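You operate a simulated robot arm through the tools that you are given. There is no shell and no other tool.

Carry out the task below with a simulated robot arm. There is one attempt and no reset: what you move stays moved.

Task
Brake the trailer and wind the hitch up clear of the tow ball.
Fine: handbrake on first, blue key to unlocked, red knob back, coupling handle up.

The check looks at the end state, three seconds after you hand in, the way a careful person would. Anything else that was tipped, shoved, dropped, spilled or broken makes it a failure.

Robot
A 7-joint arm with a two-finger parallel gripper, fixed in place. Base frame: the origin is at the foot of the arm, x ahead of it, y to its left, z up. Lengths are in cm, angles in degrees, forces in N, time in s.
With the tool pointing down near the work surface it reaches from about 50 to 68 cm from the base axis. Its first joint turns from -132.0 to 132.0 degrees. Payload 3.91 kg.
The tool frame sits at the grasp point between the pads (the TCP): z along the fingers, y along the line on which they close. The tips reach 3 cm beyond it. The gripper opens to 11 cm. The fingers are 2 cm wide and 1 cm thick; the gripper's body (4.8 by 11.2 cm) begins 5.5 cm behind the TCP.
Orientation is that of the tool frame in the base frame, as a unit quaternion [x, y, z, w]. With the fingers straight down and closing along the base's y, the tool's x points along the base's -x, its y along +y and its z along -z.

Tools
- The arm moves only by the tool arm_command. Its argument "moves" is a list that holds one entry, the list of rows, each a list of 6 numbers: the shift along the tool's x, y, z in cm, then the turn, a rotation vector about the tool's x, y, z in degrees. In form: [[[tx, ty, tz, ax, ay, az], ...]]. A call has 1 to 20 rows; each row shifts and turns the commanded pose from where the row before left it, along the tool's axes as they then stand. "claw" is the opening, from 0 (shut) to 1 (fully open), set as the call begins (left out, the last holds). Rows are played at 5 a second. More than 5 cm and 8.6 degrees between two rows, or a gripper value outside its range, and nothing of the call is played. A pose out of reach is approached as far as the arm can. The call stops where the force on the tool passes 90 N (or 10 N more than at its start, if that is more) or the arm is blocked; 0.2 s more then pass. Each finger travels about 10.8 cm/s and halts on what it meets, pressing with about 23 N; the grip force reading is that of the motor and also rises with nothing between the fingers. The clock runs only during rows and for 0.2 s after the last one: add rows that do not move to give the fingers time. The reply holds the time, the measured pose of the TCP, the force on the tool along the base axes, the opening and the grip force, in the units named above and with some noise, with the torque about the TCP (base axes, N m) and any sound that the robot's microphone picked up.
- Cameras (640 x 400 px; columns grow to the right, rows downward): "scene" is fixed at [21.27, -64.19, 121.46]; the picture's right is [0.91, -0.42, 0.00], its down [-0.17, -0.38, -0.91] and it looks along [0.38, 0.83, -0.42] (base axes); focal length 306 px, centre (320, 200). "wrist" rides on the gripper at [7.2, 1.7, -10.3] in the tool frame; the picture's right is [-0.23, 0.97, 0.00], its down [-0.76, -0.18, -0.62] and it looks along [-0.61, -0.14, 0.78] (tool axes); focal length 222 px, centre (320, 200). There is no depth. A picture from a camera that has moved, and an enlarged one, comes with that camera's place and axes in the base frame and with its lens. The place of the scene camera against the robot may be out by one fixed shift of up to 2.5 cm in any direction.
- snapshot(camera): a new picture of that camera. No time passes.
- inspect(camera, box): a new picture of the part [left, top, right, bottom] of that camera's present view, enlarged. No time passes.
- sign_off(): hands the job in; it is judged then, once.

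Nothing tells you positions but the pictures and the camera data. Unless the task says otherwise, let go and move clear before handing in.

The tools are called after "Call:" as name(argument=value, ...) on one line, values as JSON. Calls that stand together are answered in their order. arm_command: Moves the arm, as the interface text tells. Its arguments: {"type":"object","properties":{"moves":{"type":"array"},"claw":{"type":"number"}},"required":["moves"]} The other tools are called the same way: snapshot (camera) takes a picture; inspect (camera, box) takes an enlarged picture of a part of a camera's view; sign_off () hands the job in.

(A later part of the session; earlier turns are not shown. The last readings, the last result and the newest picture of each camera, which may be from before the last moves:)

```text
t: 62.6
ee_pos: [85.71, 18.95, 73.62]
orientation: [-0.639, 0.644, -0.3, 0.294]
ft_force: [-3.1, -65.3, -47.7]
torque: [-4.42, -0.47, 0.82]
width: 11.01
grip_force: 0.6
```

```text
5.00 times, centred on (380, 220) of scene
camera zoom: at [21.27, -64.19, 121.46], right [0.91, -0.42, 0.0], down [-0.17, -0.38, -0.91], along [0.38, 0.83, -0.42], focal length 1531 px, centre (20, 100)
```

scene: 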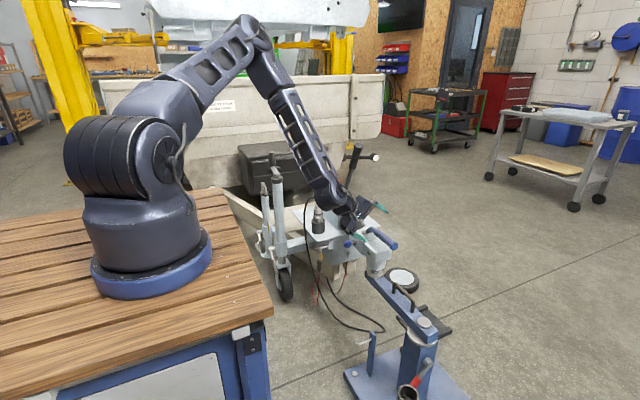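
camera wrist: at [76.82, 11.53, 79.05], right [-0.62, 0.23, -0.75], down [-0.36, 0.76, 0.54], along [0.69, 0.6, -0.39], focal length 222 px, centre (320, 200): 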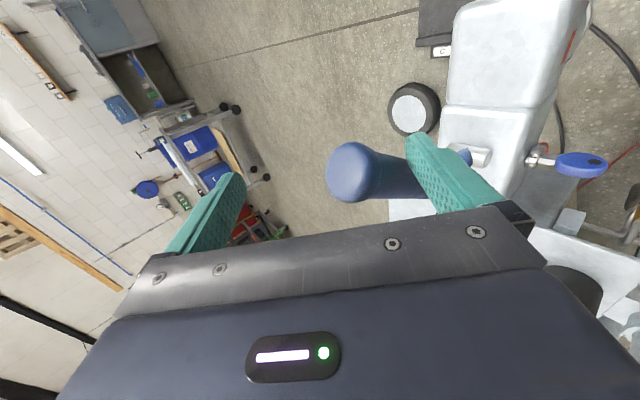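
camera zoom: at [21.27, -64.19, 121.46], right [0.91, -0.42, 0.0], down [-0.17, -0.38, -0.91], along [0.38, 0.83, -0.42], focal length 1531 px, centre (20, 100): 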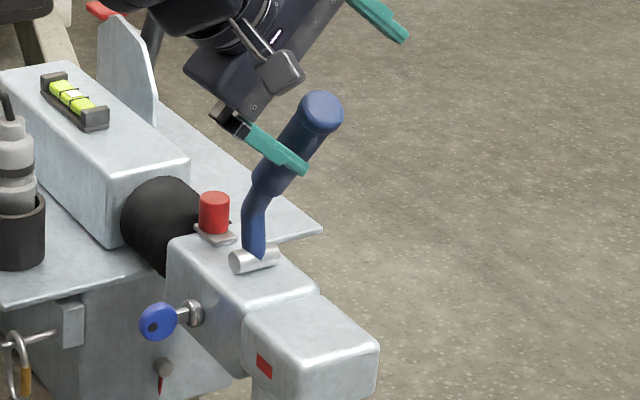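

That's the end stop. I'll ease off and check that the handle stays up.

Call:
arm_command(moves=[[[0.7, 0.3, 0.25, 0, 0, 0], [0.8, 0.4, 0.3, 0, 0, 0], [0.6, 0.4, 0.3, 0, 0, 0], [0, 0, 0, 0, 0, 0], [0, 0, 0, 0, 0, 0]]])

Call:
inspect(camera="scene", box=[330, 180, 430, 260])

```text
t: 63.8
ee_pos: [85.81, 17.86, 72.64]
orientation: [-0.639, 0.642, -0.298, 0.301]
ft_force: [0.4, 0.0, -0.4]
torque: [0.02, -0.01, -0.03]
width: 11.0
grip_force: 0.0
```

```text
5.00 times, centred on (380, 220) of scene
camera zoom: at [21.27, -64.19, 121.46], right [0.91, -0.42, 0.0], down [-0.17, -0.38, -0.91], along [0.38, 0.83, -0.42], focal length 1531 px, centre (20, 100)
```

zoom: 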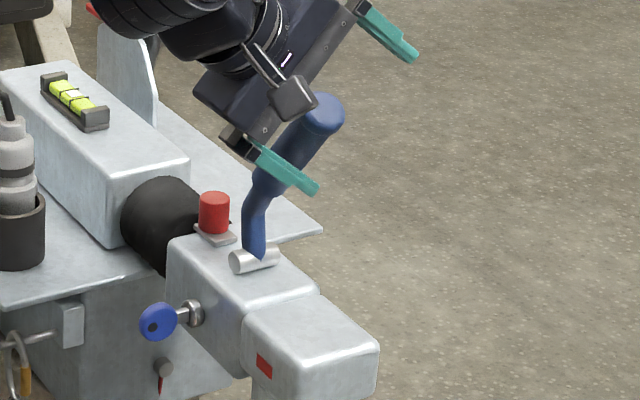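

The handle stays up, with the coupling open and its indicator red. I'll withdraw, and rise over toward the jockey-wheel crank to look at it.

Call:
arm_command(claw=0, moves=[[[0, 0, -0.5, 0, 0, 0], [0, 0, -3, 0, 0, 0], [0, 0, -3, 0, 0, 0], [0, 0, -4, 0, 0, 0], [0, 0, -4, 0, 0, 0]]])

Call:
inspect(camera="scene", box=[330, 150, 430, 260])

```text
t: 65.0
ee_pos: [74.86, 17.85, 81.89]
orientation: [-0.641, 0.641, -0.298, 0.3]
ft_force: [0.4, -0.4, -0.5]
torque: [0.0, 0.03, 0.02]
width: 0.0
grip_force: 22.8
```

```text
3.64 times, centred on (380, 205) of scene
camera zoom: at [21.27, -64.19, 121.46], right [0.91, -0.42, 0.0], down [-0.17, -0.38, -0.91], along [0.38, 0.83, -0.42], focal length 1114 px, centre (102, 182)
```

zoom: 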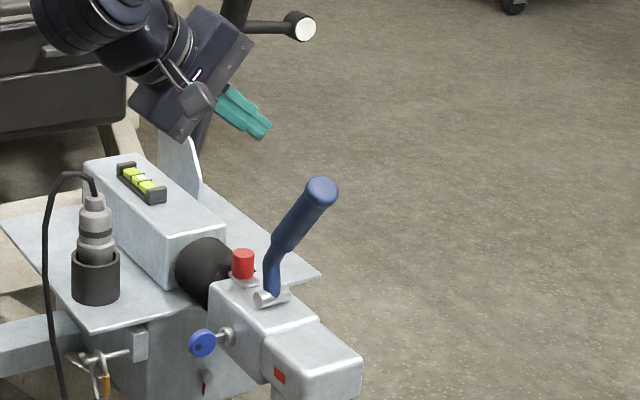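

The handle is clear and still up. Now over to the crank.

Call:
arm_command(moves=[[[-3.4, 0, -2.77, 0, 0, 0], [-3.4, 0, -2.77, 0, 0, 0], [-3.4, 0, -2.77, 0, 0, 0], [-3.4, 0, -2.77, 0, 0, 0], [-3.4, 0, -2.77, 0, 0, 0], [-3.4, 0, -2.77, 0, 0, 0], [-3.4, 0, -2.77, 0, 0, 0], [-3.4, 0, -2.77, 0, 0, 0], [0, 0, 0, -8, 0, 0], [0, 0, 0, -8, 0, 0], [0, 0, 0, -8, 0, 0], [0, 0, 0, 0, 0, 0], [0, 0, 0, 0, 0, 0]]])

Call:
snapshot(camera="wrist")

Call:
snapshot(camera="scene")

Call:
inspect(camera="scene", box=[245, 150, 325, 230])

```text
t: 67.8
ee_pos: [57.7, 44.9, 96.19]
orientation: [-0.687, 0.69, -0.159, 0.161]
ft_force: [0.2, 0.1, 0.1]
torque: [0.0, 0.02, 0.01]
width: 0.01
grip_force: 23.1
```

```text
taken
camera wrist: at [51.7, 37.49, 104.84], right [-0.87, 0.23, -0.43], down [-0.11, 0.76, 0.64], along [0.47, 0.61, -0.64], focal length 222 px, centre (320, 200)
```

wrist: 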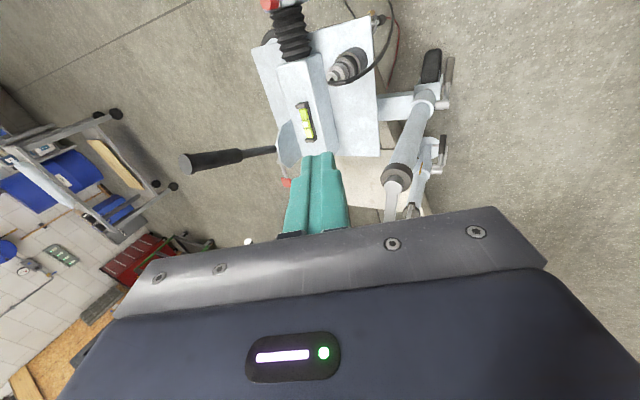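

```text
taken
```

scene: 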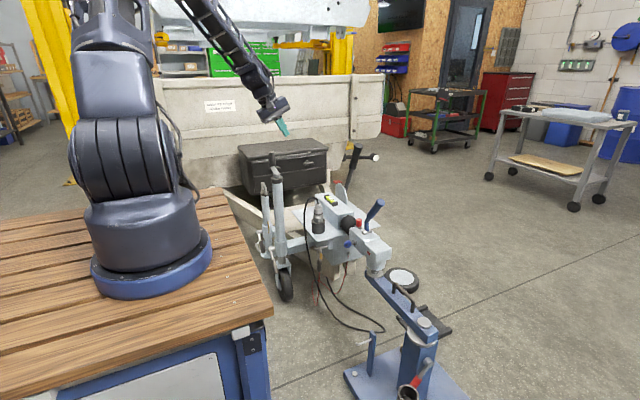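

```text
5.00 times, centred on (285, 190) of scene
camera zoom: at [21.27, -64.19, 121.46], right [0.91, -0.42, 0.0], down [-0.17, -0.38, -0.91], along [0.38, 0.83, -0.42], focal length 1531 px, centre (495, 250)
```

zoom: 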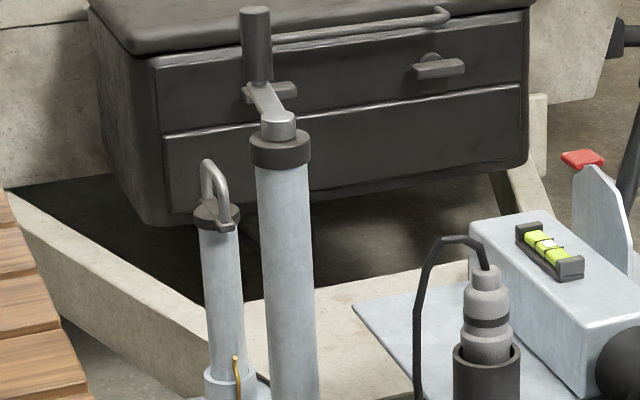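

Call:
inspect(camera="wrist", box=[350, 130, 450, 220])

```text
4.44 times, centred on (400, 175) of wrist
camera zoom: at [51.7, 37.49, 104.84], right [-0.87, 0.23, -0.43], down [-0.11, 0.76, 0.64], along [0.47, 0.61, -0.64], focal length 987 px, centre (-36, 311)
```

zoom: 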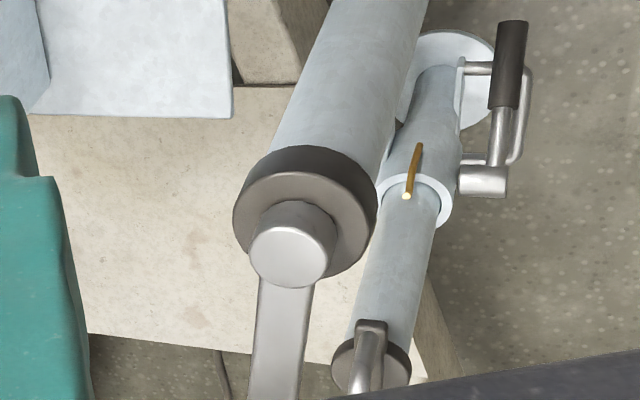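

The crank hub is at (59.1, 62.7, 73), and the upright handle is near (60, 72), spanning about z 74–81, so the crank radius is about 9.4 cm. I'll set the tool straight down with the fingers shut and hover beside the handle to test reach before pushing it round.

Call:
arm_command(moves=[[[0, 0, 0, -8, 0, 0], [0, 0, 0, -8, 0, 0], [0, 0, 0, -8, 0, 0], [0, 0, 0, -2, 0, 0], [-3.8, 0.3, 0.57, 0, 0, 0], [-3.8, 0.3, 0.57, 0, 0, 0], [-3.8, 0.3, 0.57, 0, 0, 0], [-3.8, 0.3, 0.57, 0, 0, 0], [-3.8, 0.3, 0.57, 0, 0, 0], [-3.8, 0.3, 0.57, 0, 0, 0], [-3.7, 0.3, 0.57, 0, 0, 0], [0, 0, 0, 0, 0, 0], [0, 0, 0, 0, 0, 0]]])

Call:
snapshot(camera="wrist")

Call:
inspect(camera="scene", box=[225, 110, 345, 210])

```text
t: 70.6
ee_pos: [55.48, 71.21, 92.21]
orientation: [-0.706, 0.708, 0.0, 0.001]
ft_force: [-0.1, 0.4, -0.2]
torque: [0.03, 0.0, 0.03]
width: 0.0
grip_force: 22.3
```

```text
taken
camera wrist: at [53.92, 63.84, 102.58], right [-0.97, 0.23, 0.0], down [0.18, 0.76, 0.63], along [0.14, 0.61, -0.78], focal length 222 px, centre (320, 200)
```

wrist: 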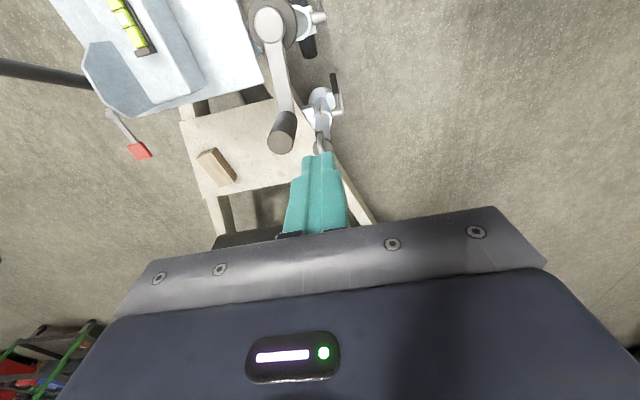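

```text
4.00 times, centred on (285, 160) of scene
camera zoom: at [21.27, -64.19, 121.46], right [0.91, -0.42, 0.0], down [-0.17, -0.38, -0.91], along [0.38, 0.83, -0.42], focal length 1225 px, centre (460, 360)
```

zoom: 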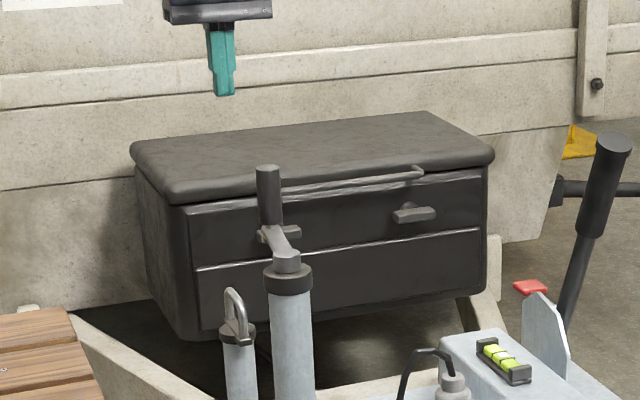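

Reach is fine with the tool straight down. I'll descend beside the handle on its −x side.

Call:
arm_command(moves=[[[0, 0, 3, 0, 0, 0], [0, 0, 3, 0, 0, 0], [0, 0, 3, 0, 0, 0], [0, 0, 2.5, 0, 0, 0], [0, 0, 1.5, 0, 0, 0], [0, 0, 0, 0, 0, 0], [0, 0, 0, 0, 0, 0]]])

Call:
snapshot(camera="wrist")

Call:
inspect(camera="scene", box=[245, 140, 325, 220])

```text
t: 72.2
ee_pos: [55.84, 71.55, 79.14]
orientation: [-0.706, 0.708, 0.001, 0.002]
ft_force: [-0.6, -0.6, 0.2]
torque: [-0.01, -0.02, 0.02]
width: 0.0
grip_force: 23.8
```

```text
taken
camera wrist: at [54.07, 64.04, 89.51], right [-0.97, 0.23, 0.0], down [0.18, 0.76, 0.63], along [0.14, 0.61, -0.78], focal length 222 px, centre (320, 200)
```

wrist: 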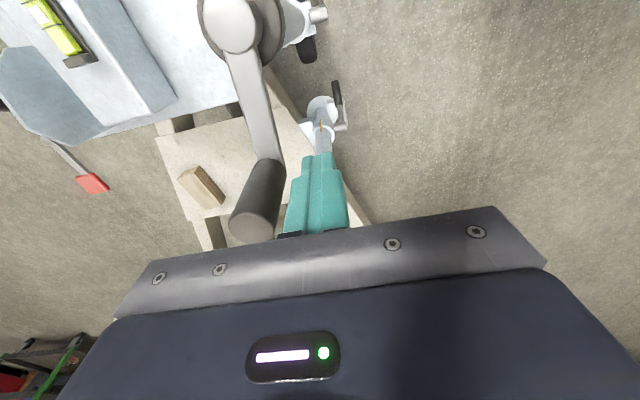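

```text
5.00 times, centred on (285, 180) of scene
camera zoom: at [21.27, -64.19, 121.46], right [0.91, -0.42, 0.0], down [-0.17, -0.38, -0.91], along [0.38, 0.83, -0.42], focal length 1531 px, centre (495, 300)
```

zoom: 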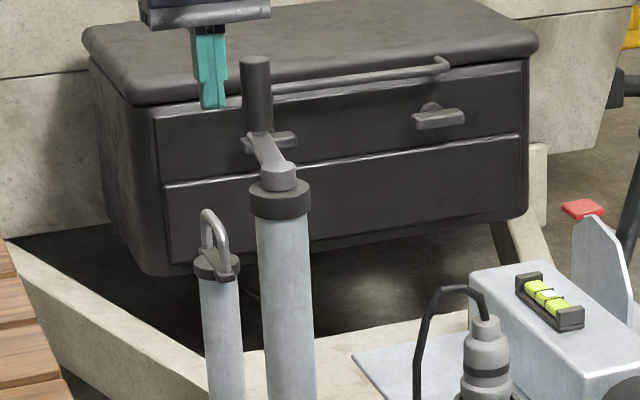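

The finger is beside the handle at mid-height. I'll push it clockwise as seen from above, starting slowly to feel the resistance.

Call:
arm_command(moves=[[[-0.4, -1.57, 0, 0, 0, 0], [-0.14, -1.32, 0, 0, 0, 0], [0.05, -1.31, 0, 0, 0, 0], [0.23, -1.3, 0, 0, 0, 0], [0.4, -1.25, 0, 0, 0, 0], [0.58, -1.18, 0, 0, 0, 0], [0, 0, 0, 0, 0, 0]]])

Call:
snapshot(camera="wrist")

Call:
inspect(camera="scene", box=[245, 140, 325, 220])

```text
t: 73.8
ee_pos: [63.61, 70.59, 79.3]
orientation: [-0.706, 0.708, 0.001, 0.0]
ft_force: [-4.3, 0.0, -1.8]
torque: [0.04, -0.01, -0.02]
width: 0.01
grip_force: 23.1
```

```text
taken
camera wrist: at [61.86, 63.24, 89.68], right [-0.97, 0.23, 0.0], down [0.18, 0.76, 0.63], along [0.14, 0.61, -0.78], focal length 222 px, centre (320, 200)
```

wrist: 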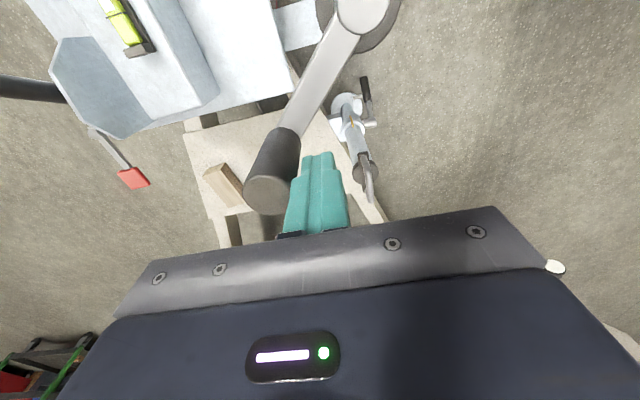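

```text
5.00 times, centred on (285, 180) of scene
camera zoom: at [21.27, -64.19, 121.46], right [0.91, -0.42, 0.0], down [-0.17, -0.38, -0.91], along [0.38, 0.83, -0.42], focal length 1531 px, centre (495, 300)
```

zoom: 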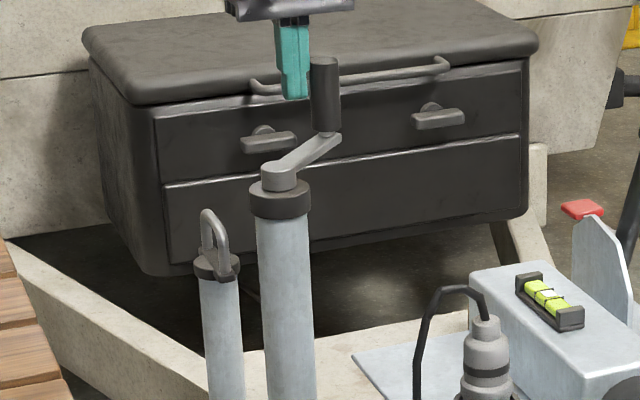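

The crank turns easily at about 4 N. I'll continue around in 18° steps, half a turn first, and watch the hitch height.

Call:
arm_command(moves=[[[1.851, -2.286, 0, 0, 0, 0], [2.467, -1.601, 0, 0, 0, 0], [2.84, -0.762, 0, 0, 0, 0], [2.937, 0.154, 0, 0, 0, 0], [2.746, 1.054, 0, 0, 0, 0], [2.286, 1.851, 0, 0, 0, 0], [1.601, 2.467, 0, 0, 0, 0], [0.762, 2.84, 0, 0, 0, 0], [-0.154, 2.937, 0, 0, 0, 0], [-1.054, 2.746, 0, 0, 0, 0]]])

Call:
snapshot(camera="scene")

Call:
inspect(camera="scene", box=[245, 140, 325, 220])

Call:
inspect(camera="scene", box=[340, 220, 420, 290])

```text
t: 76.0
ee_pos: [54.31, 54.26, 79.32]
orientation: [-0.706, 0.708, 0.0, 0.001]
ft_force: [0.4, 0.0, -0.5]
torque: [0.03, 0.03, 0.04]
width: 0.0
grip_force: 22.4
```

```text
taken
```

scene: 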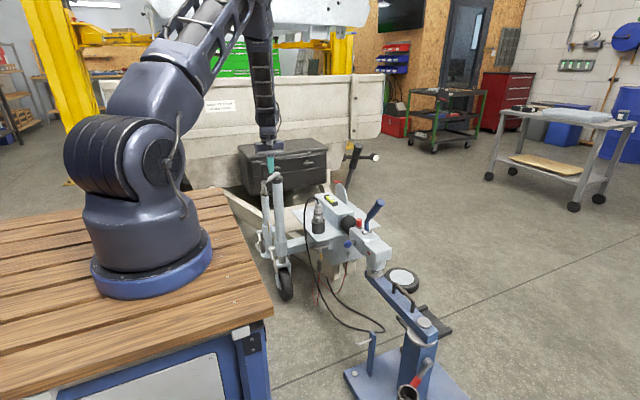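

```text
5.00 times, centred on (285, 180) of scene
camera zoom: at [21.27, -64.19, 121.46], right [0.91, -0.42, 0.0], down [-0.17, -0.38, -0.91], along [0.38, 0.83, -0.42], focal length 1531 px, centre (495, 300)
```

zoom: 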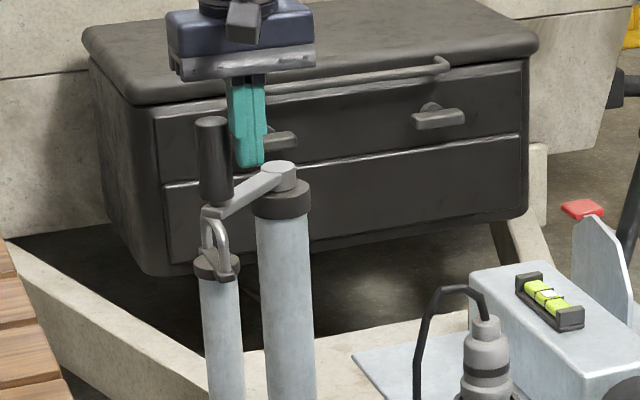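

```text
5.71 times, centred on (380, 255) of scene
camera zoom: at [21.27, -64.19, 121.46], right [0.91, -0.42, 0.0], down [-0.17, -0.38, -0.91], along [0.38, 0.83, -0.42], focal length 1750 px, centre (-23, -114)
```

zoom: 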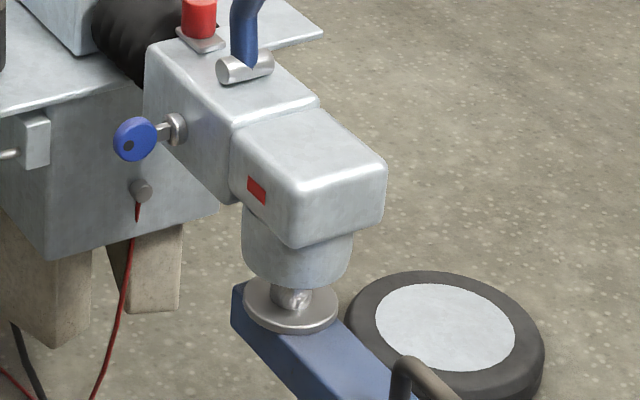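

The crank has gone half a turn, and more of the ball neck seems to show under the coupling. I'll finish the turn and compare the same crop.

Call:
arm_command(moves=[[[-1.851, 2.286, 0, 0, 0, 0], [-2.467, 1.601, 0, 0, 0, 0], [-2.84, 0.762, 0, 0, 0, 0], [-2.937, -0.154, 0, 0, 0, 0], [-2.746, -1.054, 0, 0, 0, 0], [-2.286, -1.851, 0, 0, 0, 0], [-1.601, -2.467, 0, 0, 0, 0], [-0.762, -2.84, 0, 0, 0, 0], [0.154, -2.937, 0, 0, 0, 0], [1.054, -2.746, 0, 0, 0, 0]]])

Call:
inspect(camera="scene", box=[340, 220, 420, 290])

Call:
inspect(camera="scene", box=[245, 140, 325, 220])

Call:
snapshot(camera="wrist")

```text
t: 78.2
ee_pos: [63.56, 70.53, 79.43]
orientation: [-0.706, 0.708, -0.001, 0.002]
ft_force: [-1.2, 0.0, -1.1]
torque: [0.01, 0.01, -0.01]
width: 0.0
grip_force: 23.2
```

```text
5.71 times, centred on (380, 255) of scene
camera zoom: at [21.27, -64.19, 121.46], right [0.91, -0.42, 0.0], down [-0.17, -0.38, -0.91], along [0.38, 0.83, -0.42], focal length 1750 px, centre (-23, -114)
```

zoom: 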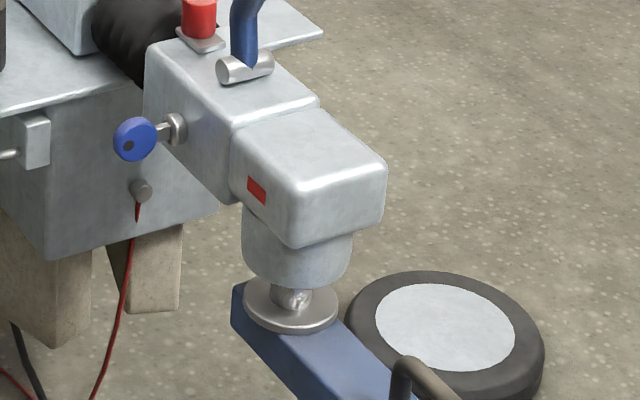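

```text
5.00 times, centred on (285, 180) of scene
camera zoom: at [21.27, -64.19, 121.46], right [0.91, -0.42, 0.0], down [-0.17, -0.38, -0.91], along [0.38, 0.83, -0.42], focal length 1531 px, centre (495, 300)
```

zoom: 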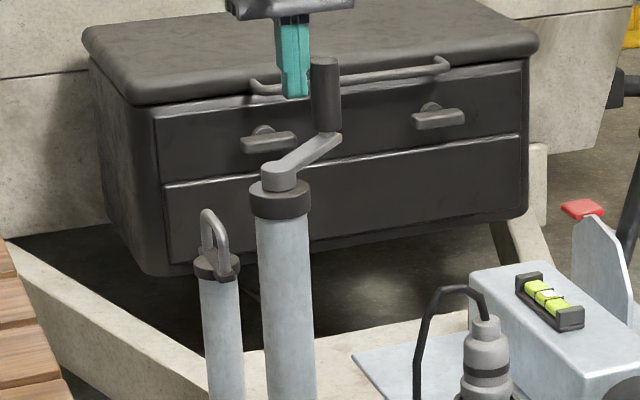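

```text
taken
camera wrist: at [61.88, 63.25, 89.8], right [-0.97, 0.23, 0.0], down [0.18, 0.76, 0.63], along [0.14, 0.61, -0.78], focal length 222 px, centre (320, 200)
```

wrist: 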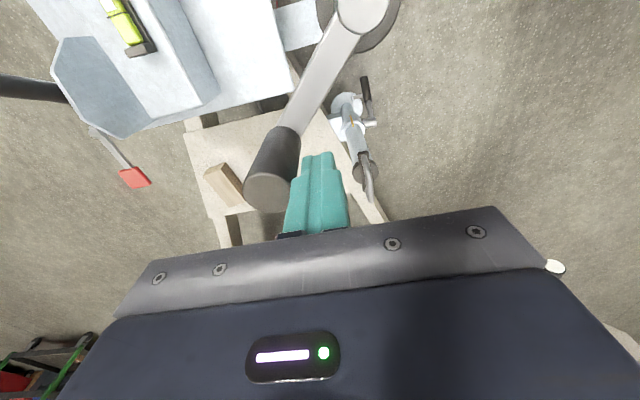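

The coupling looks identical after the half turn and the full turn, so it isn't rising yet. I need to look at what the jockey wheel itself is doing.

Call:
inspect(camera="scene", box=[245, 215, 325, 310])

Call:
inspect(camera="scene", box=[270, 265, 305, 305])

```text
4.21 times, centred on (285, 262) of scene
camera zoom: at [21.27, -64.19, 121.46], right [0.91, -0.42, 0.0], down [-0.17, -0.38, -0.91], along [0.38, 0.83, -0.42], focal length 1289 px, centre (467, -63)
```

zoom: 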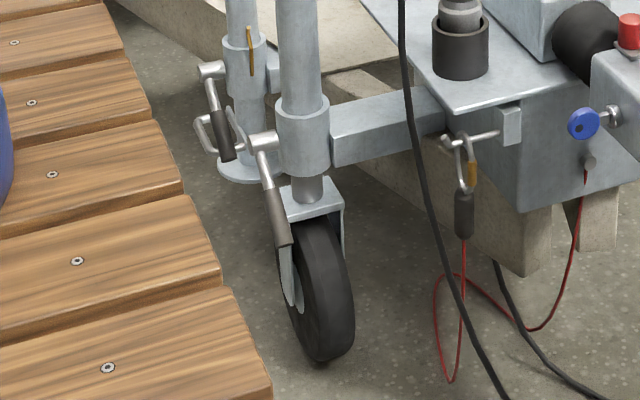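

```text
10.00 times, centred on (288, 285) of scene
camera zoom: at [21.27, -64.19, 121.46], right [0.91, -0.42, 0.0], down [-0.17, -0.38, -0.91], along [0.38, 0.83, -0.42], focal length 3062 px, centre (645, -650)
```

zoom: 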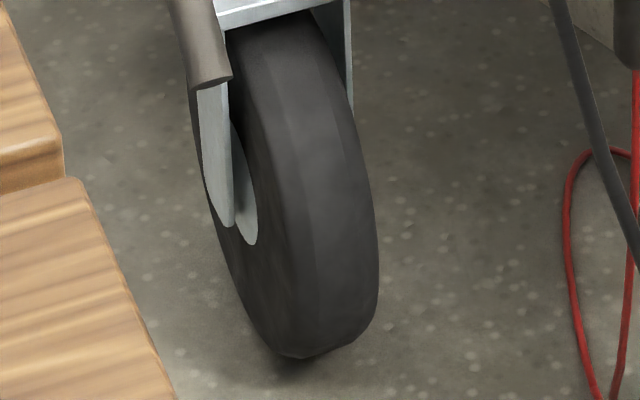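

The wheel has lifted slightly off the floor, with its inner tube shorter and its base higher. So clockwise retracts it and winding up must be anticlockwise. I'll hop over to the other side of the handle.

Call:
arm_command(moves=[[[-0.4, 0.6, 0, 0, 0, 0], [0, 0, -3.5, 0, 0, 0], [0, 0, -3.8, 0, 0, 0], [2.65, -2.5, 0, 0, 0, 0], [2.65, -2.5, 0, 0, 0, 0], [0, 0, 3.5, 0, 0, 0], [0, 0, 3.8, 0, 0, 0], [0, 0, 0, 0, 0, 0]]])

Call:
snapshot(camera="wrist")

Call:
inspect(camera="scene", box=[245, 140, 325, 220])

```text
t: 80.0
ee_pos: [68.03, 65.75, 79.11]
orientation: [-0.707, 0.708, 0.0, 0.001]
ft_force: [-0.5, -0.2, -0.6]
torque: [0.03, -0.01, 0.01]
width: 0.0
grip_force: 22.8
```

```text
taken
camera wrist: at [66.33, 58.31, 89.51], right [-0.97, 0.23, 0.0], down [0.18, 0.76, 0.63], along [0.14, 0.61, -0.78], focal length 222 px, centre (320, 200)
```

wrist: 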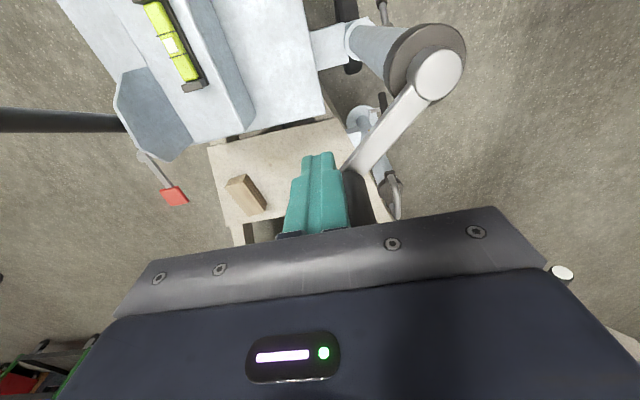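

```text
5.00 times, centred on (285, 180) of scene
camera zoom: at [21.27, -64.19, 121.46], right [0.91, -0.42, 0.0], down [-0.17, -0.38, -0.91], along [0.38, 0.83, -0.42], focal length 1531 px, centre (495, 300)
```

zoom: 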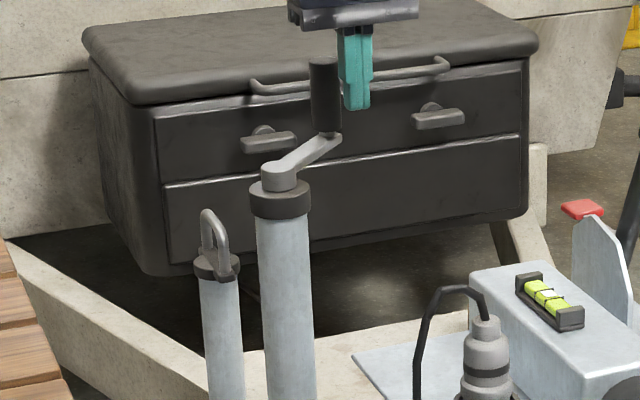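

The finger is now on the leading side of the handle. I'll wind one full turn anticlockwise and look.

Call:
arm_command(moves=[[[-2.62, 1.335, 0, 0, 0, 0], [-2.08, 2.08, 0, 0, 0, 0], [-1.335, 2.62, 0, 0, 0, 0], [-0.46, 2.905, 0, 0, 0, 0], [0.46, 2.905, 0, 0, 0, 0], [1.335, 2.62, 0, 0, 0, 0], [2.08, 2.08, 0, 0, 0, 0], [2.62, 1.335, 0, 0, 0, 0], [2.905, 0.46, 0, 0, 0, 0], [2.905, -0.46, 0, 0, 0, 0], [2.62, -1.335, 0, 0, 0, 0], [2.08, -2.08, 0, 0, 0, 0], [1.335, -2.62, 0, 0, 0, 0], [0.46, -2.905, 0, 0, 0, 0], [-0.46, -2.905, 0, 0, 0, 0], [-1.335, -2.62, 0, 0, 0, 0], [-2.08, -2.08, 0, 0, 0, 0], [-2.62, -1.335, 0, 0, 0, 0], [-2.905, -0.46, 0, 0, 0, 0], [-2.905, 0.46, 0, 0, 0, 0]]])

Call:
inspect(camera="scene", box=[245, 215, 325, 310])

Call:
inspect(camera="scene", box=[340, 220, 420, 290])

Call:
inspect(camera="scene", box=[245, 140, 325, 220])

```text
t: 84.2
ee_pos: [67.92, 65.55, 79.4]
orientation: [-0.707, 0.707, 0.001, 0.001]
ft_force: [0.6, -2.1, -0.5]
torque: [0.0, 0.02, -0.02]
width: 0.01
grip_force: 22.9
```

```text
4.21 times, centred on (285, 262) of scene
camera zoom: at [21.27, -64.19, 121.46], right [0.91, -0.42, 0.0], down [-0.17, -0.38, -0.91], along [0.38, 0.83, -0.42], focal length 1289 px, centre (467, -63)
```

zoom: 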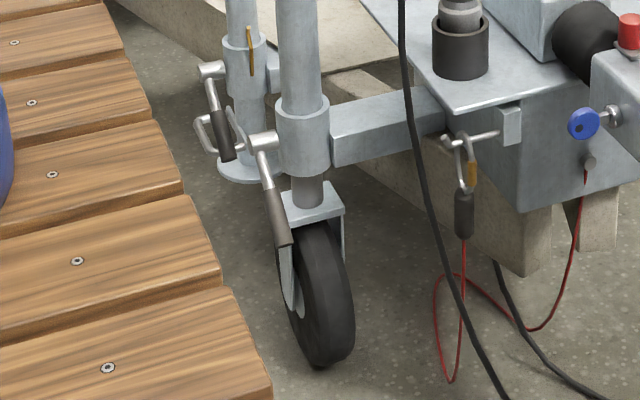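

```text
5.71 times, centred on (380, 255) of scene
camera zoom: at [21.27, -64.19, 121.46], right [0.91, -0.42, 0.0], down [-0.17, -0.38, -0.91], along [0.38, 0.83, -0.42], focal length 1750 px, centre (-23, -114)
```

zoom: 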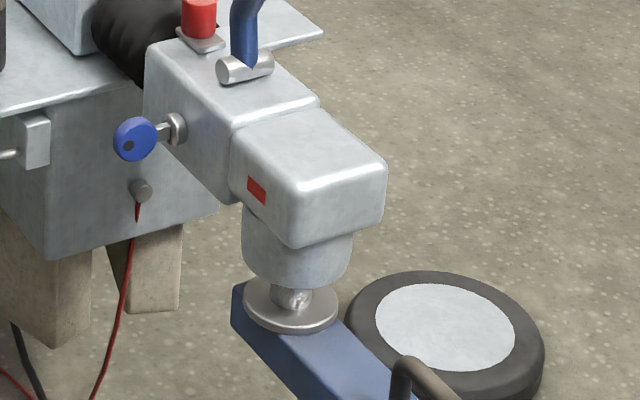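

```text
5.00 times, centred on (285, 180) of scene
camera zoom: at [21.27, -64.19, 121.46], right [0.91, -0.42, 0.0], down [-0.17, -0.38, -0.91], along [0.38, 0.83, -0.42], focal length 1531 px, centre (495, 300)
```

zoom: 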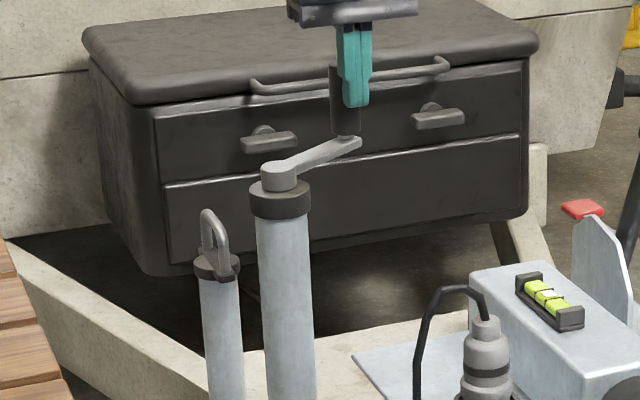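

Anticlockwise extends the wheel: its base has dropped back toward the floor. I'll keep winding.

Call:
arm_command(moves=[[[-2.62, 1.335, 0, 0, 0, 0], [-2.08, 2.08, 0, 0, 0, 0], [-1.335, 2.62, 0, 0, 0, 0], [-0.46, 2.905, 0, 0, 0, 0], [0.46, 2.905, 0, 0, 0, 0], [1.335, 2.62, 0, 0, 0, 0], [2.08, 2.08, 0, 0, 0, 0], [2.62, 1.335, 0, 0, 0, 0], [2.905, 0.46, 0, 0, 0, 0], [2.905, -0.46, 0, 0, 0, 0], [2.62, -1.335, 0, 0, 0, 0], [2.08, -2.08, 0, 0, 0, 0], [1.335, -2.62, 0, 0, 0, 0], [0.46, -2.905, 0, 0, 0, 0], [-0.46, -2.905, 0, 0, 0, 0], [-1.335, -2.62, 0, 0, 0, 0], [-2.08, -2.08, 0, 0, 0, 0], [-2.62, -1.335, 0, 0, 0, 0], [-2.905, -0.46, 0, 0, 0, 0], [-2.905, 0.46, 0, 0, 0, 0]]])

Call:
inspect(camera="scene", box=[245, 215, 325, 310])

Call:
inspect(camera="scene", box=[340, 220, 420, 290])

Call:
inspect(camera="scene", box=[245, 140, 325, 220])

```text
t: 88.4
ee_pos: [68.11, 65.74, 79.13]
orientation: [-0.707, 0.708, 0.0, 0.003]
ft_force: [-0.6, -8.4, 4.6]
torque: [0.09, 0.02, 0.07]
width: 0.0
grip_force: 22.9
```

```text
4.21 times, centred on (285, 262) of scene
camera zoom: at [21.27, -64.19, 121.46], right [0.91, -0.42, 0.0], down [-0.17, -0.38, -0.91], along [0.38, 0.83, -0.42], focal length 1289 px, centre (467, -63)
```

zoom: 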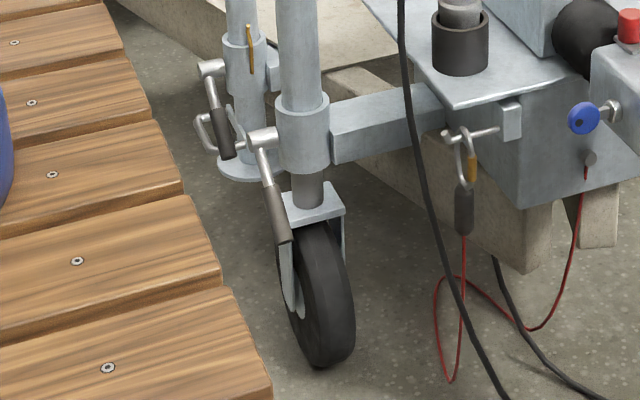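

```text
5.71 times, centred on (380, 255) of scene
camera zoom: at [21.27, -64.19, 121.46], right [0.91, -0.42, 0.0], down [-0.17, -0.38, -0.91], along [0.38, 0.83, -0.42], focal length 1750 px, centre (-23, -114)
```

zoom: 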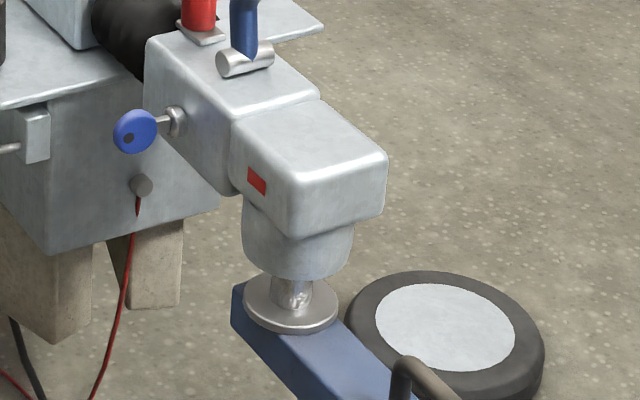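

```text
5.00 times, centred on (285, 180) of scene
camera zoom: at [21.27, -64.19, 121.46], right [0.91, -0.42, 0.0], down [-0.17, -0.38, -0.91], along [0.38, 0.83, -0.42], focal length 1531 px, centre (495, 300)
```

zoom: 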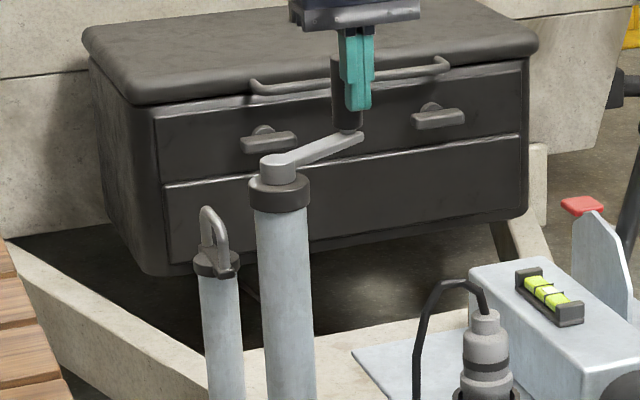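

The hitch is rising now: the coupling and crank are both up about half a centimetre, and more ball neck is showing. I'll keep winding and raise the tool slightly each turn to match.

Call:
arm_command(moves=[[[-2.62, 1.335, -0.03, 0, 0, 0], [-2.08, 2.08, -0.03, 0, 0, 0], [-1.335, 2.62, -0.03, 0, 0, 0], [-0.46, 2.905, -0.03, 0, 0, 0], [0.46, 2.905, -0.03, 0, 0, 0], [1.335, 2.62, -0.03, 0, 0, 0], [2.08, 2.08, -0.03, 0, 0, 0], [2.62, 1.335, -0.03, 0, 0, 0], [2.905, 0.46, -0.03, 0, 0, 0], [2.905, -0.46, -0.03, 0, 0, 0], [2.62, -1.335, -0.03, 0, 0, 0], [2.08, -2.08, -0.03, 0, 0, 0], [1.335, -2.62, -0.03, 0, 0, 0], [0.46, -2.905, -0.03, 0, 0, 0], [-0.46, -2.905, -0.03, 0, 0, 0], [-1.335, -2.62, -0.03, 0, 0, 0], [-2.08, -2.08, -0.03, 0, 0, 0], [-2.62, -1.335, -0.03, 0, 0, 0], [-2.905, -0.46, -0.03, 0, 0, 0], [-2.905, 0.46, -0.03, 0, 0, 0]]])

Call:
inspect(camera="scene", box=[340, 220, 420, 290])

Call:
inspect(camera="scene", box=[245, 140, 325, 220])

Call:
snapshot(camera="scene")

```text
t: 92.6
ee_pos: [68.13, 65.67, 79.88]
orientation: [-0.707, 0.708, 0.0, 0.002]
ft_force: [1.5, -9.3, -4.8]
torque: [-0.05, -0.01, -0.05]
width: 0.01
grip_force: 22.5
```

```text
5.71 times, centred on (380, 255) of scene
camera zoom: at [21.27, -64.19, 121.46], right [0.91, -0.42, 0.0], down [-0.17, -0.38, -0.91], along [0.38, 0.83, -0.42], focal length 1750 px, centre (-23, -114)
```

zoom: 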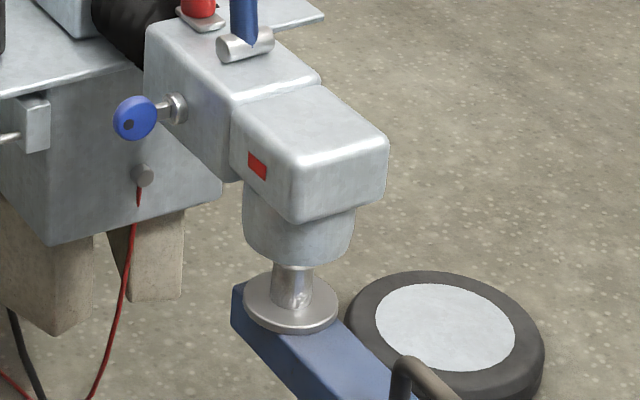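

```text
5.00 times, centred on (285, 180) of scene
camera zoom: at [21.27, -64.19, 121.46], right [0.91, -0.42, 0.0], down [-0.17, -0.38, -0.91], along [0.38, 0.83, -0.42], focal length 1531 px, centre (495, 300)
```

zoom: 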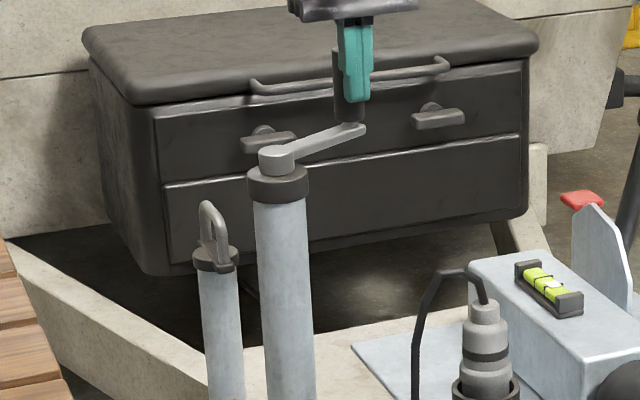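

```text
taken
```

scene: 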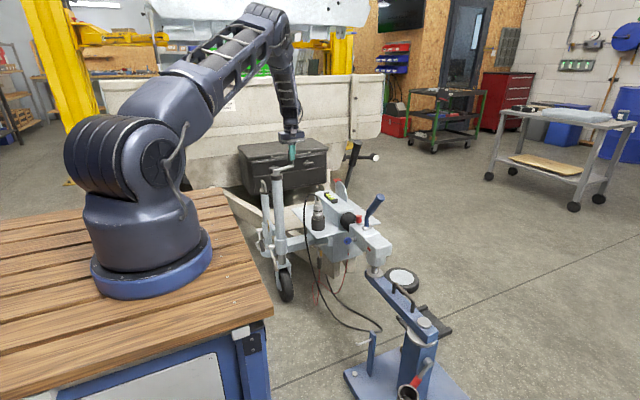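

About 0.75–0.95 cm of lift per turn, at low force. I'll carry on with more turns.

Call:
arm_command(moves=[[[-2.62, 1.335, -0.05, 0, 0, 0], [-2.08, 2.08, -0.05, 0, 0, 0], [-1.335, 2.62, -0.05, 0, 0, 0], [-0.46, 2.905, -0.05, 0, 0, 0], [0.46, 2.905, -0.05, 0, 0, 0], [1.335, 2.62, -0.05, 0, 0, 0], [2.08, 2.08, -0.05, 0, 0, 0], [2.62, 1.335, -0.05, 0, 0, 0], [2.905, 0.46, -0.05, 0, 0, 0], [2.905, -0.46, -0.05, 0, 0, 0], [2.62, -1.335, -0.05, 0, 0, 0], [2.08, -2.08, -0.05, 0, 0, 0], [1.335, -2.62, -0.05, 0, 0, 0], [0.46, -2.905, -0.05, 0, 0, 0], [-0.46, -2.905, -0.05, 0, 0, 0], [-1.335, -2.62, -0.05, 0, 0, 0], [-2.08, -2.08, -0.05, 0, 0, 0], [-2.62, -1.335, -0.05, 0, 0, 0], [-2.905, -0.46, -0.05, 0, 0, 0], [-2.905, 0.46, -0.05, 0, 0, 0]]])

Call:
inspect(camera="scene", box=[340, 210, 420, 290])

Call:
inspect(camera="scene", box=[245, 140, 325, 220])

Call:
inspect(camera="scene", box=[245, 215, 325, 310])

```text
t: 96.8
ee_pos: [68.09, 65.57, 80.8]
orientation: [-0.706, 0.708, 0.0, 0.003]
ft_force: [1.4, -8.3, -4.2]
torque: [-0.06, 0.01, -0.04]
width: 0.0
grip_force: 23.0
```

```text
5.00 times, centred on (380, 250) of scene
camera zoom: at [21.27, -64.19, 121.46], right [0.91, -0.42, 0.0], down [-0.17, -0.38, -0.91], along [0.38, 0.83, -0.42], focal length 1531 px, centre (20, -50)
```

zoom: 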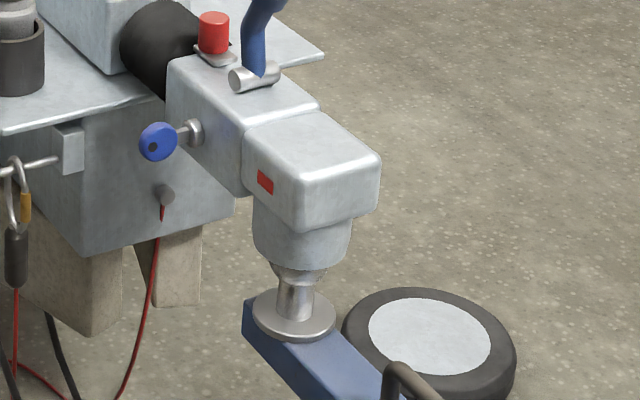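

```text
5.00 times, centred on (285, 180) of scene
camera zoom: at [21.27, -64.19, 121.46], right [0.91, -0.42, 0.0], down [-0.17, -0.38, -0.91], along [0.38, 0.83, -0.42], focal length 1531 px, centre (495, 300)
```

zoom: 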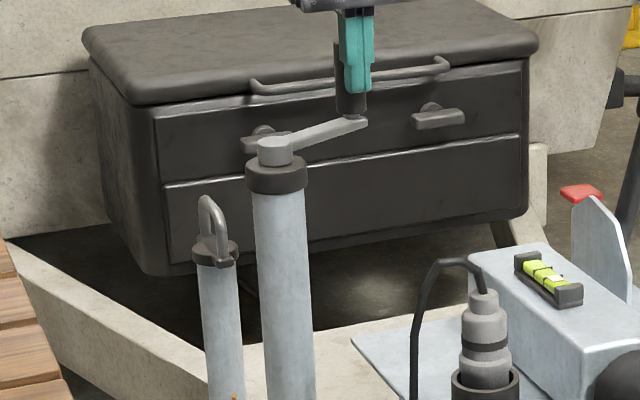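

```text
4.21 times, centred on (285, 262) of scene
camera zoom: at [21.27, -64.19, 121.46], right [0.91, -0.42, 0.0], down [-0.17, -0.38, -0.91], along [0.38, 0.83, -0.42], focal length 1289 px, centre (467, -63)
```

zoom: 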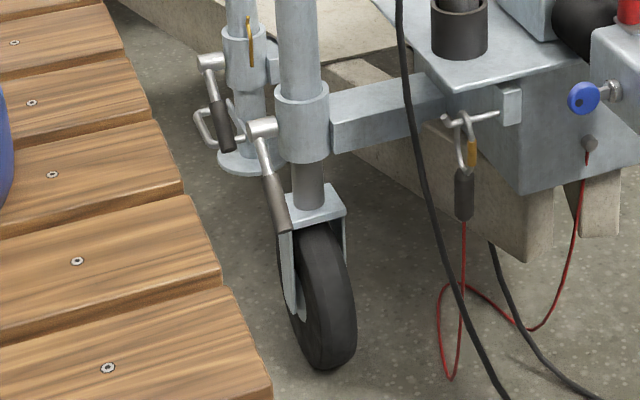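

It's working, and the ball's lower half is starting to show. More turns.

Call:
arm_command(moves=[[[-2.62, 1.335, -0.04, 0, 0, 0], [-2.08, 2.08, -0.04, 0, 0, 0], [-1.335, 2.62, -0.04, 0, 0, 0], [-0.46, 2.905, -0.04, 0, 0, 0], [0.46, 2.905, -0.04, 0, 0, 0], [1.335, 2.62, -0.04, 0, 0, 0], [2.08, 2.08, -0.04, 0, 0, 0], [2.62, 1.335, -0.04, 0, 0, 0], [2.905, 0.46, -0.04, 0, 0, 0], [2.905, -0.46, -0.04, 0, 0, 0], [2.62, -1.335, -0.04, 0, 0, 0], [2.08, -2.08, -0.04, 0, 0, 0], [1.335, -2.62, -0.04, 0, 0, 0], [0.46, -2.905, -0.04, 0, 0, 0], [-0.46, -2.905, -0.04, 0, 0, 0], [-1.335, -2.62, -0.04, 0, 0, 0], [-2.08, -2.08, -0.04, 0, 0, 0], [-2.62, -1.335, -0.04, 0, 0, 0], [-2.905, -0.46, -0.04, 0, 0, 0], [-2.905, 0.46, -0.04, 0, 0, 0]]])

Call:
inspect(camera="scene", box=[340, 210, 420, 290])

Call:
inspect(camera="scene", box=[245, 140, 325, 220])

```text
t: 101.0
ee_pos: [68.12, 65.8, 81.54]
orientation: [-0.706, 0.708, 0.0, 0.001]
ft_force: [0.2, -0.3, 0.7]
torque: [0.07, 0.02, -0.01]
width: 0.0
grip_force: 22.9
```

```text
5.00 times, centred on (380, 250) of scene
camera zoom: at [21.27, -64.19, 121.46], right [0.91, -0.42, 0.0], down [-0.17, -0.38, -0.91], along [0.38, 0.83, -0.42], focal length 1531 px, centre (20, -50)
```

zoom: 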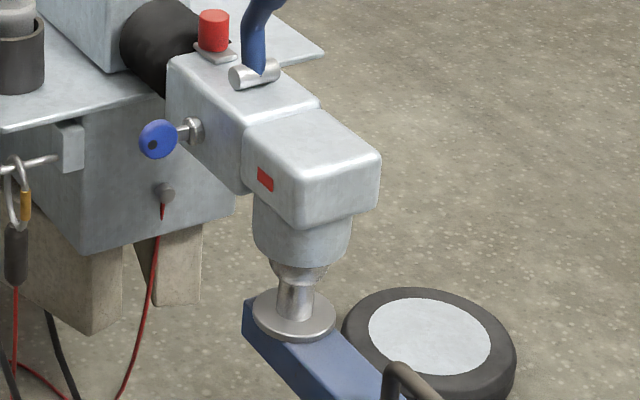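

```text
5.00 times, centred on (285, 180) of scene
camera zoom: at [21.27, -64.19, 121.46], right [0.91, -0.42, 0.0], down [-0.17, -0.38, -0.91], along [0.38, 0.83, -0.42], focal length 1531 px, centre (495, 300)
```

zoom: 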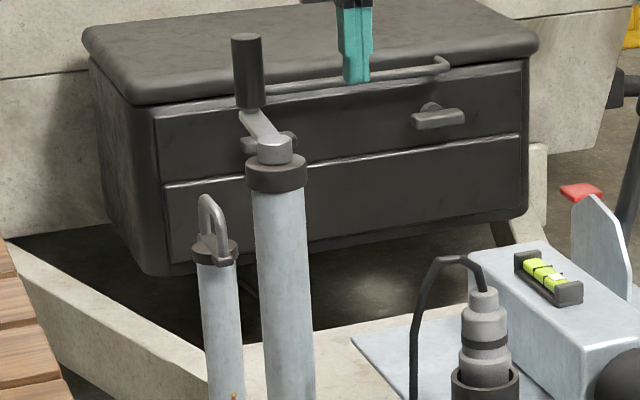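

The finger slipped inside the handle during that turn. The hub has shifted a little as the trailer tilted. I'll re-measure the hub and handle from the wrist camera.

Call:
snapshot(camera="wrist")

Call:
inspect(camera="wrist", box=[330, 0, 530, 130])

```text
taken
camera wrist: at [66.39, 58.36, 91.98], right [-0.97, 0.23, 0.0], down [0.18, 0.76, 0.63], along [0.15, 0.61, -0.78], focal length 222 px, centre (320, 200)
```

wrist: 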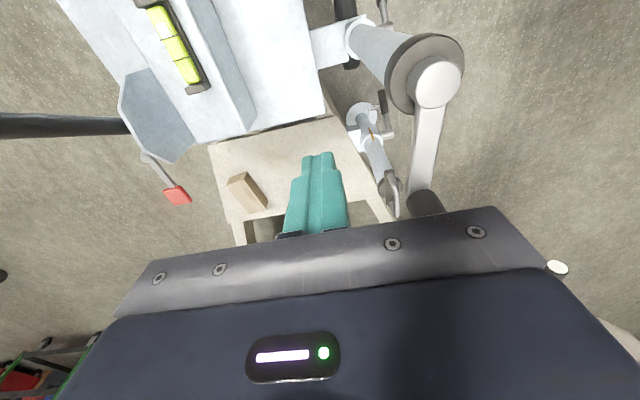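

```text
3.08 times, centred on (430, 65) of wrist
camera zoom: at [66.39, 58.36, 91.98], right [-0.97, 0.23, 0.0], down [0.18, 0.76, 0.63], along [0.15, 0.61, -0.78], focal length 684 px, centre (-18, 615)
```

zoom: 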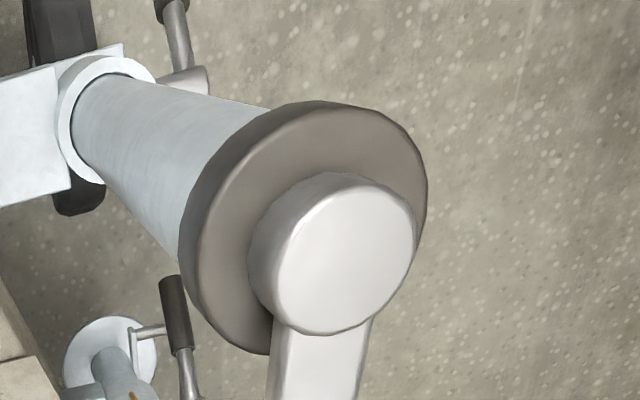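

The hub is now at about (59.2, 63.4), 0.7 cm further back, and the handle has stopped near 92°. I'll re-centre the circle, add a small drift per turn, and continue.

Call:
arm_command(moves=[[[-3.24, 1.335, 0, 0, 0, 0], [-2.1, 2.08, 0, 0, 0, 0], [-1.355, 2.62, 0, 0, 0, 0], [-0.48, 2.905, -0.03, 0, 0, 0], [0.44, 2.905, -0.03, 0, 0, 0], [1.315, 2.62, -0.03, 0, 0, 0], [2.06, 2.08, -0.03, 0, 0, 0], [2.6, 1.335, -0.03, 0, 0, 0], [2.885, 0.46, -0.04, 0, 0, 0], [2.885, -0.46, -0.04, 0, 0, 0], [2.6, -1.335, -0.04, 0, 0, 0], [2.06, -2.08, -0.04, 0, 0, 0], [1.315, -2.62, -0.04, 0, 0, 0], [0.44, -2.905, -0.04, 0, 0, 0], [-0.48, -2.905, -0.04, 0, 0, 0], [-1.355, -2.62, -0.04, 0, 0, 0], [-2.1, -2.08, -0.04, 0, 0, 0], [-2.64, -1.335, -0.04, 0, 0, 0], [-2.925, -0.46, -0.04, 0, 0, 0], [-2.925, 0.46, -0.04, 0, 0, 0]]])

Call:
inspect(camera="scene", box=[340, 210, 420, 290])

Call:
inspect(camera="scene", box=[245, 140, 325, 220])

Call:
snapshot(camera="wrist")

```text
t: 105.2
ee_pos: [67.51, 66.95, 82.25]
orientation: [-0.706, 0.708, 0.0, 0.002]
ft_force: [-0.2, -12.7, -4.2]
torque: [-0.4, 0.04, -0.01]
width: 0.0
grip_force: 22.5
```

```text
5.00 times, centred on (380, 250) of scene
camera zoom: at [21.27, -64.19, 121.46], right [0.91, -0.42, 0.0], down [-0.17, -0.38, -0.91], along [0.38, 0.83, -0.42], focal length 1531 px, centre (20, -50)
```

zoom: 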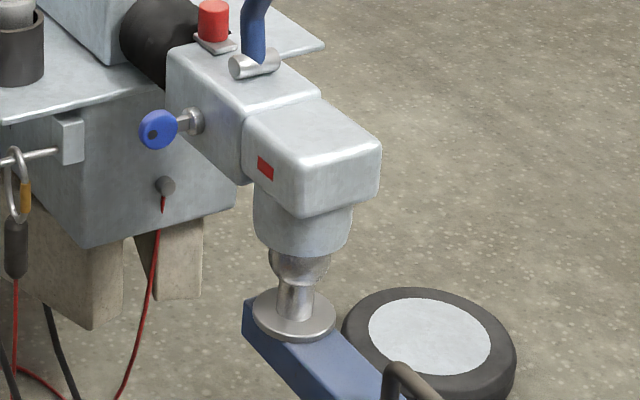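

```text
5.00 times, centred on (285, 180) of scene
camera zoom: at [21.27, -64.19, 121.46], right [0.91, -0.42, 0.0], down [-0.17, -0.38, -0.91], along [0.38, 0.83, -0.42], focal length 1531 px, centre (495, 300)
```

zoom: 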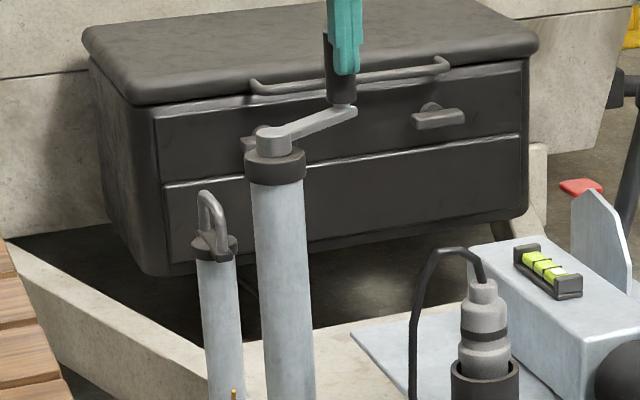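

```text
taken
camera wrist: at [65.88, 59.52, 92.66], right [-0.97, 0.23, 0.0], down [0.18, 0.76, 0.63], along [0.14, 0.61, -0.78], focal length 222 px, centre (320, 200)
```

wrist: 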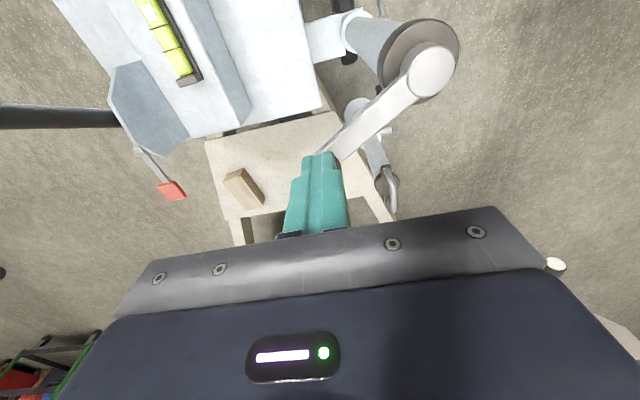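

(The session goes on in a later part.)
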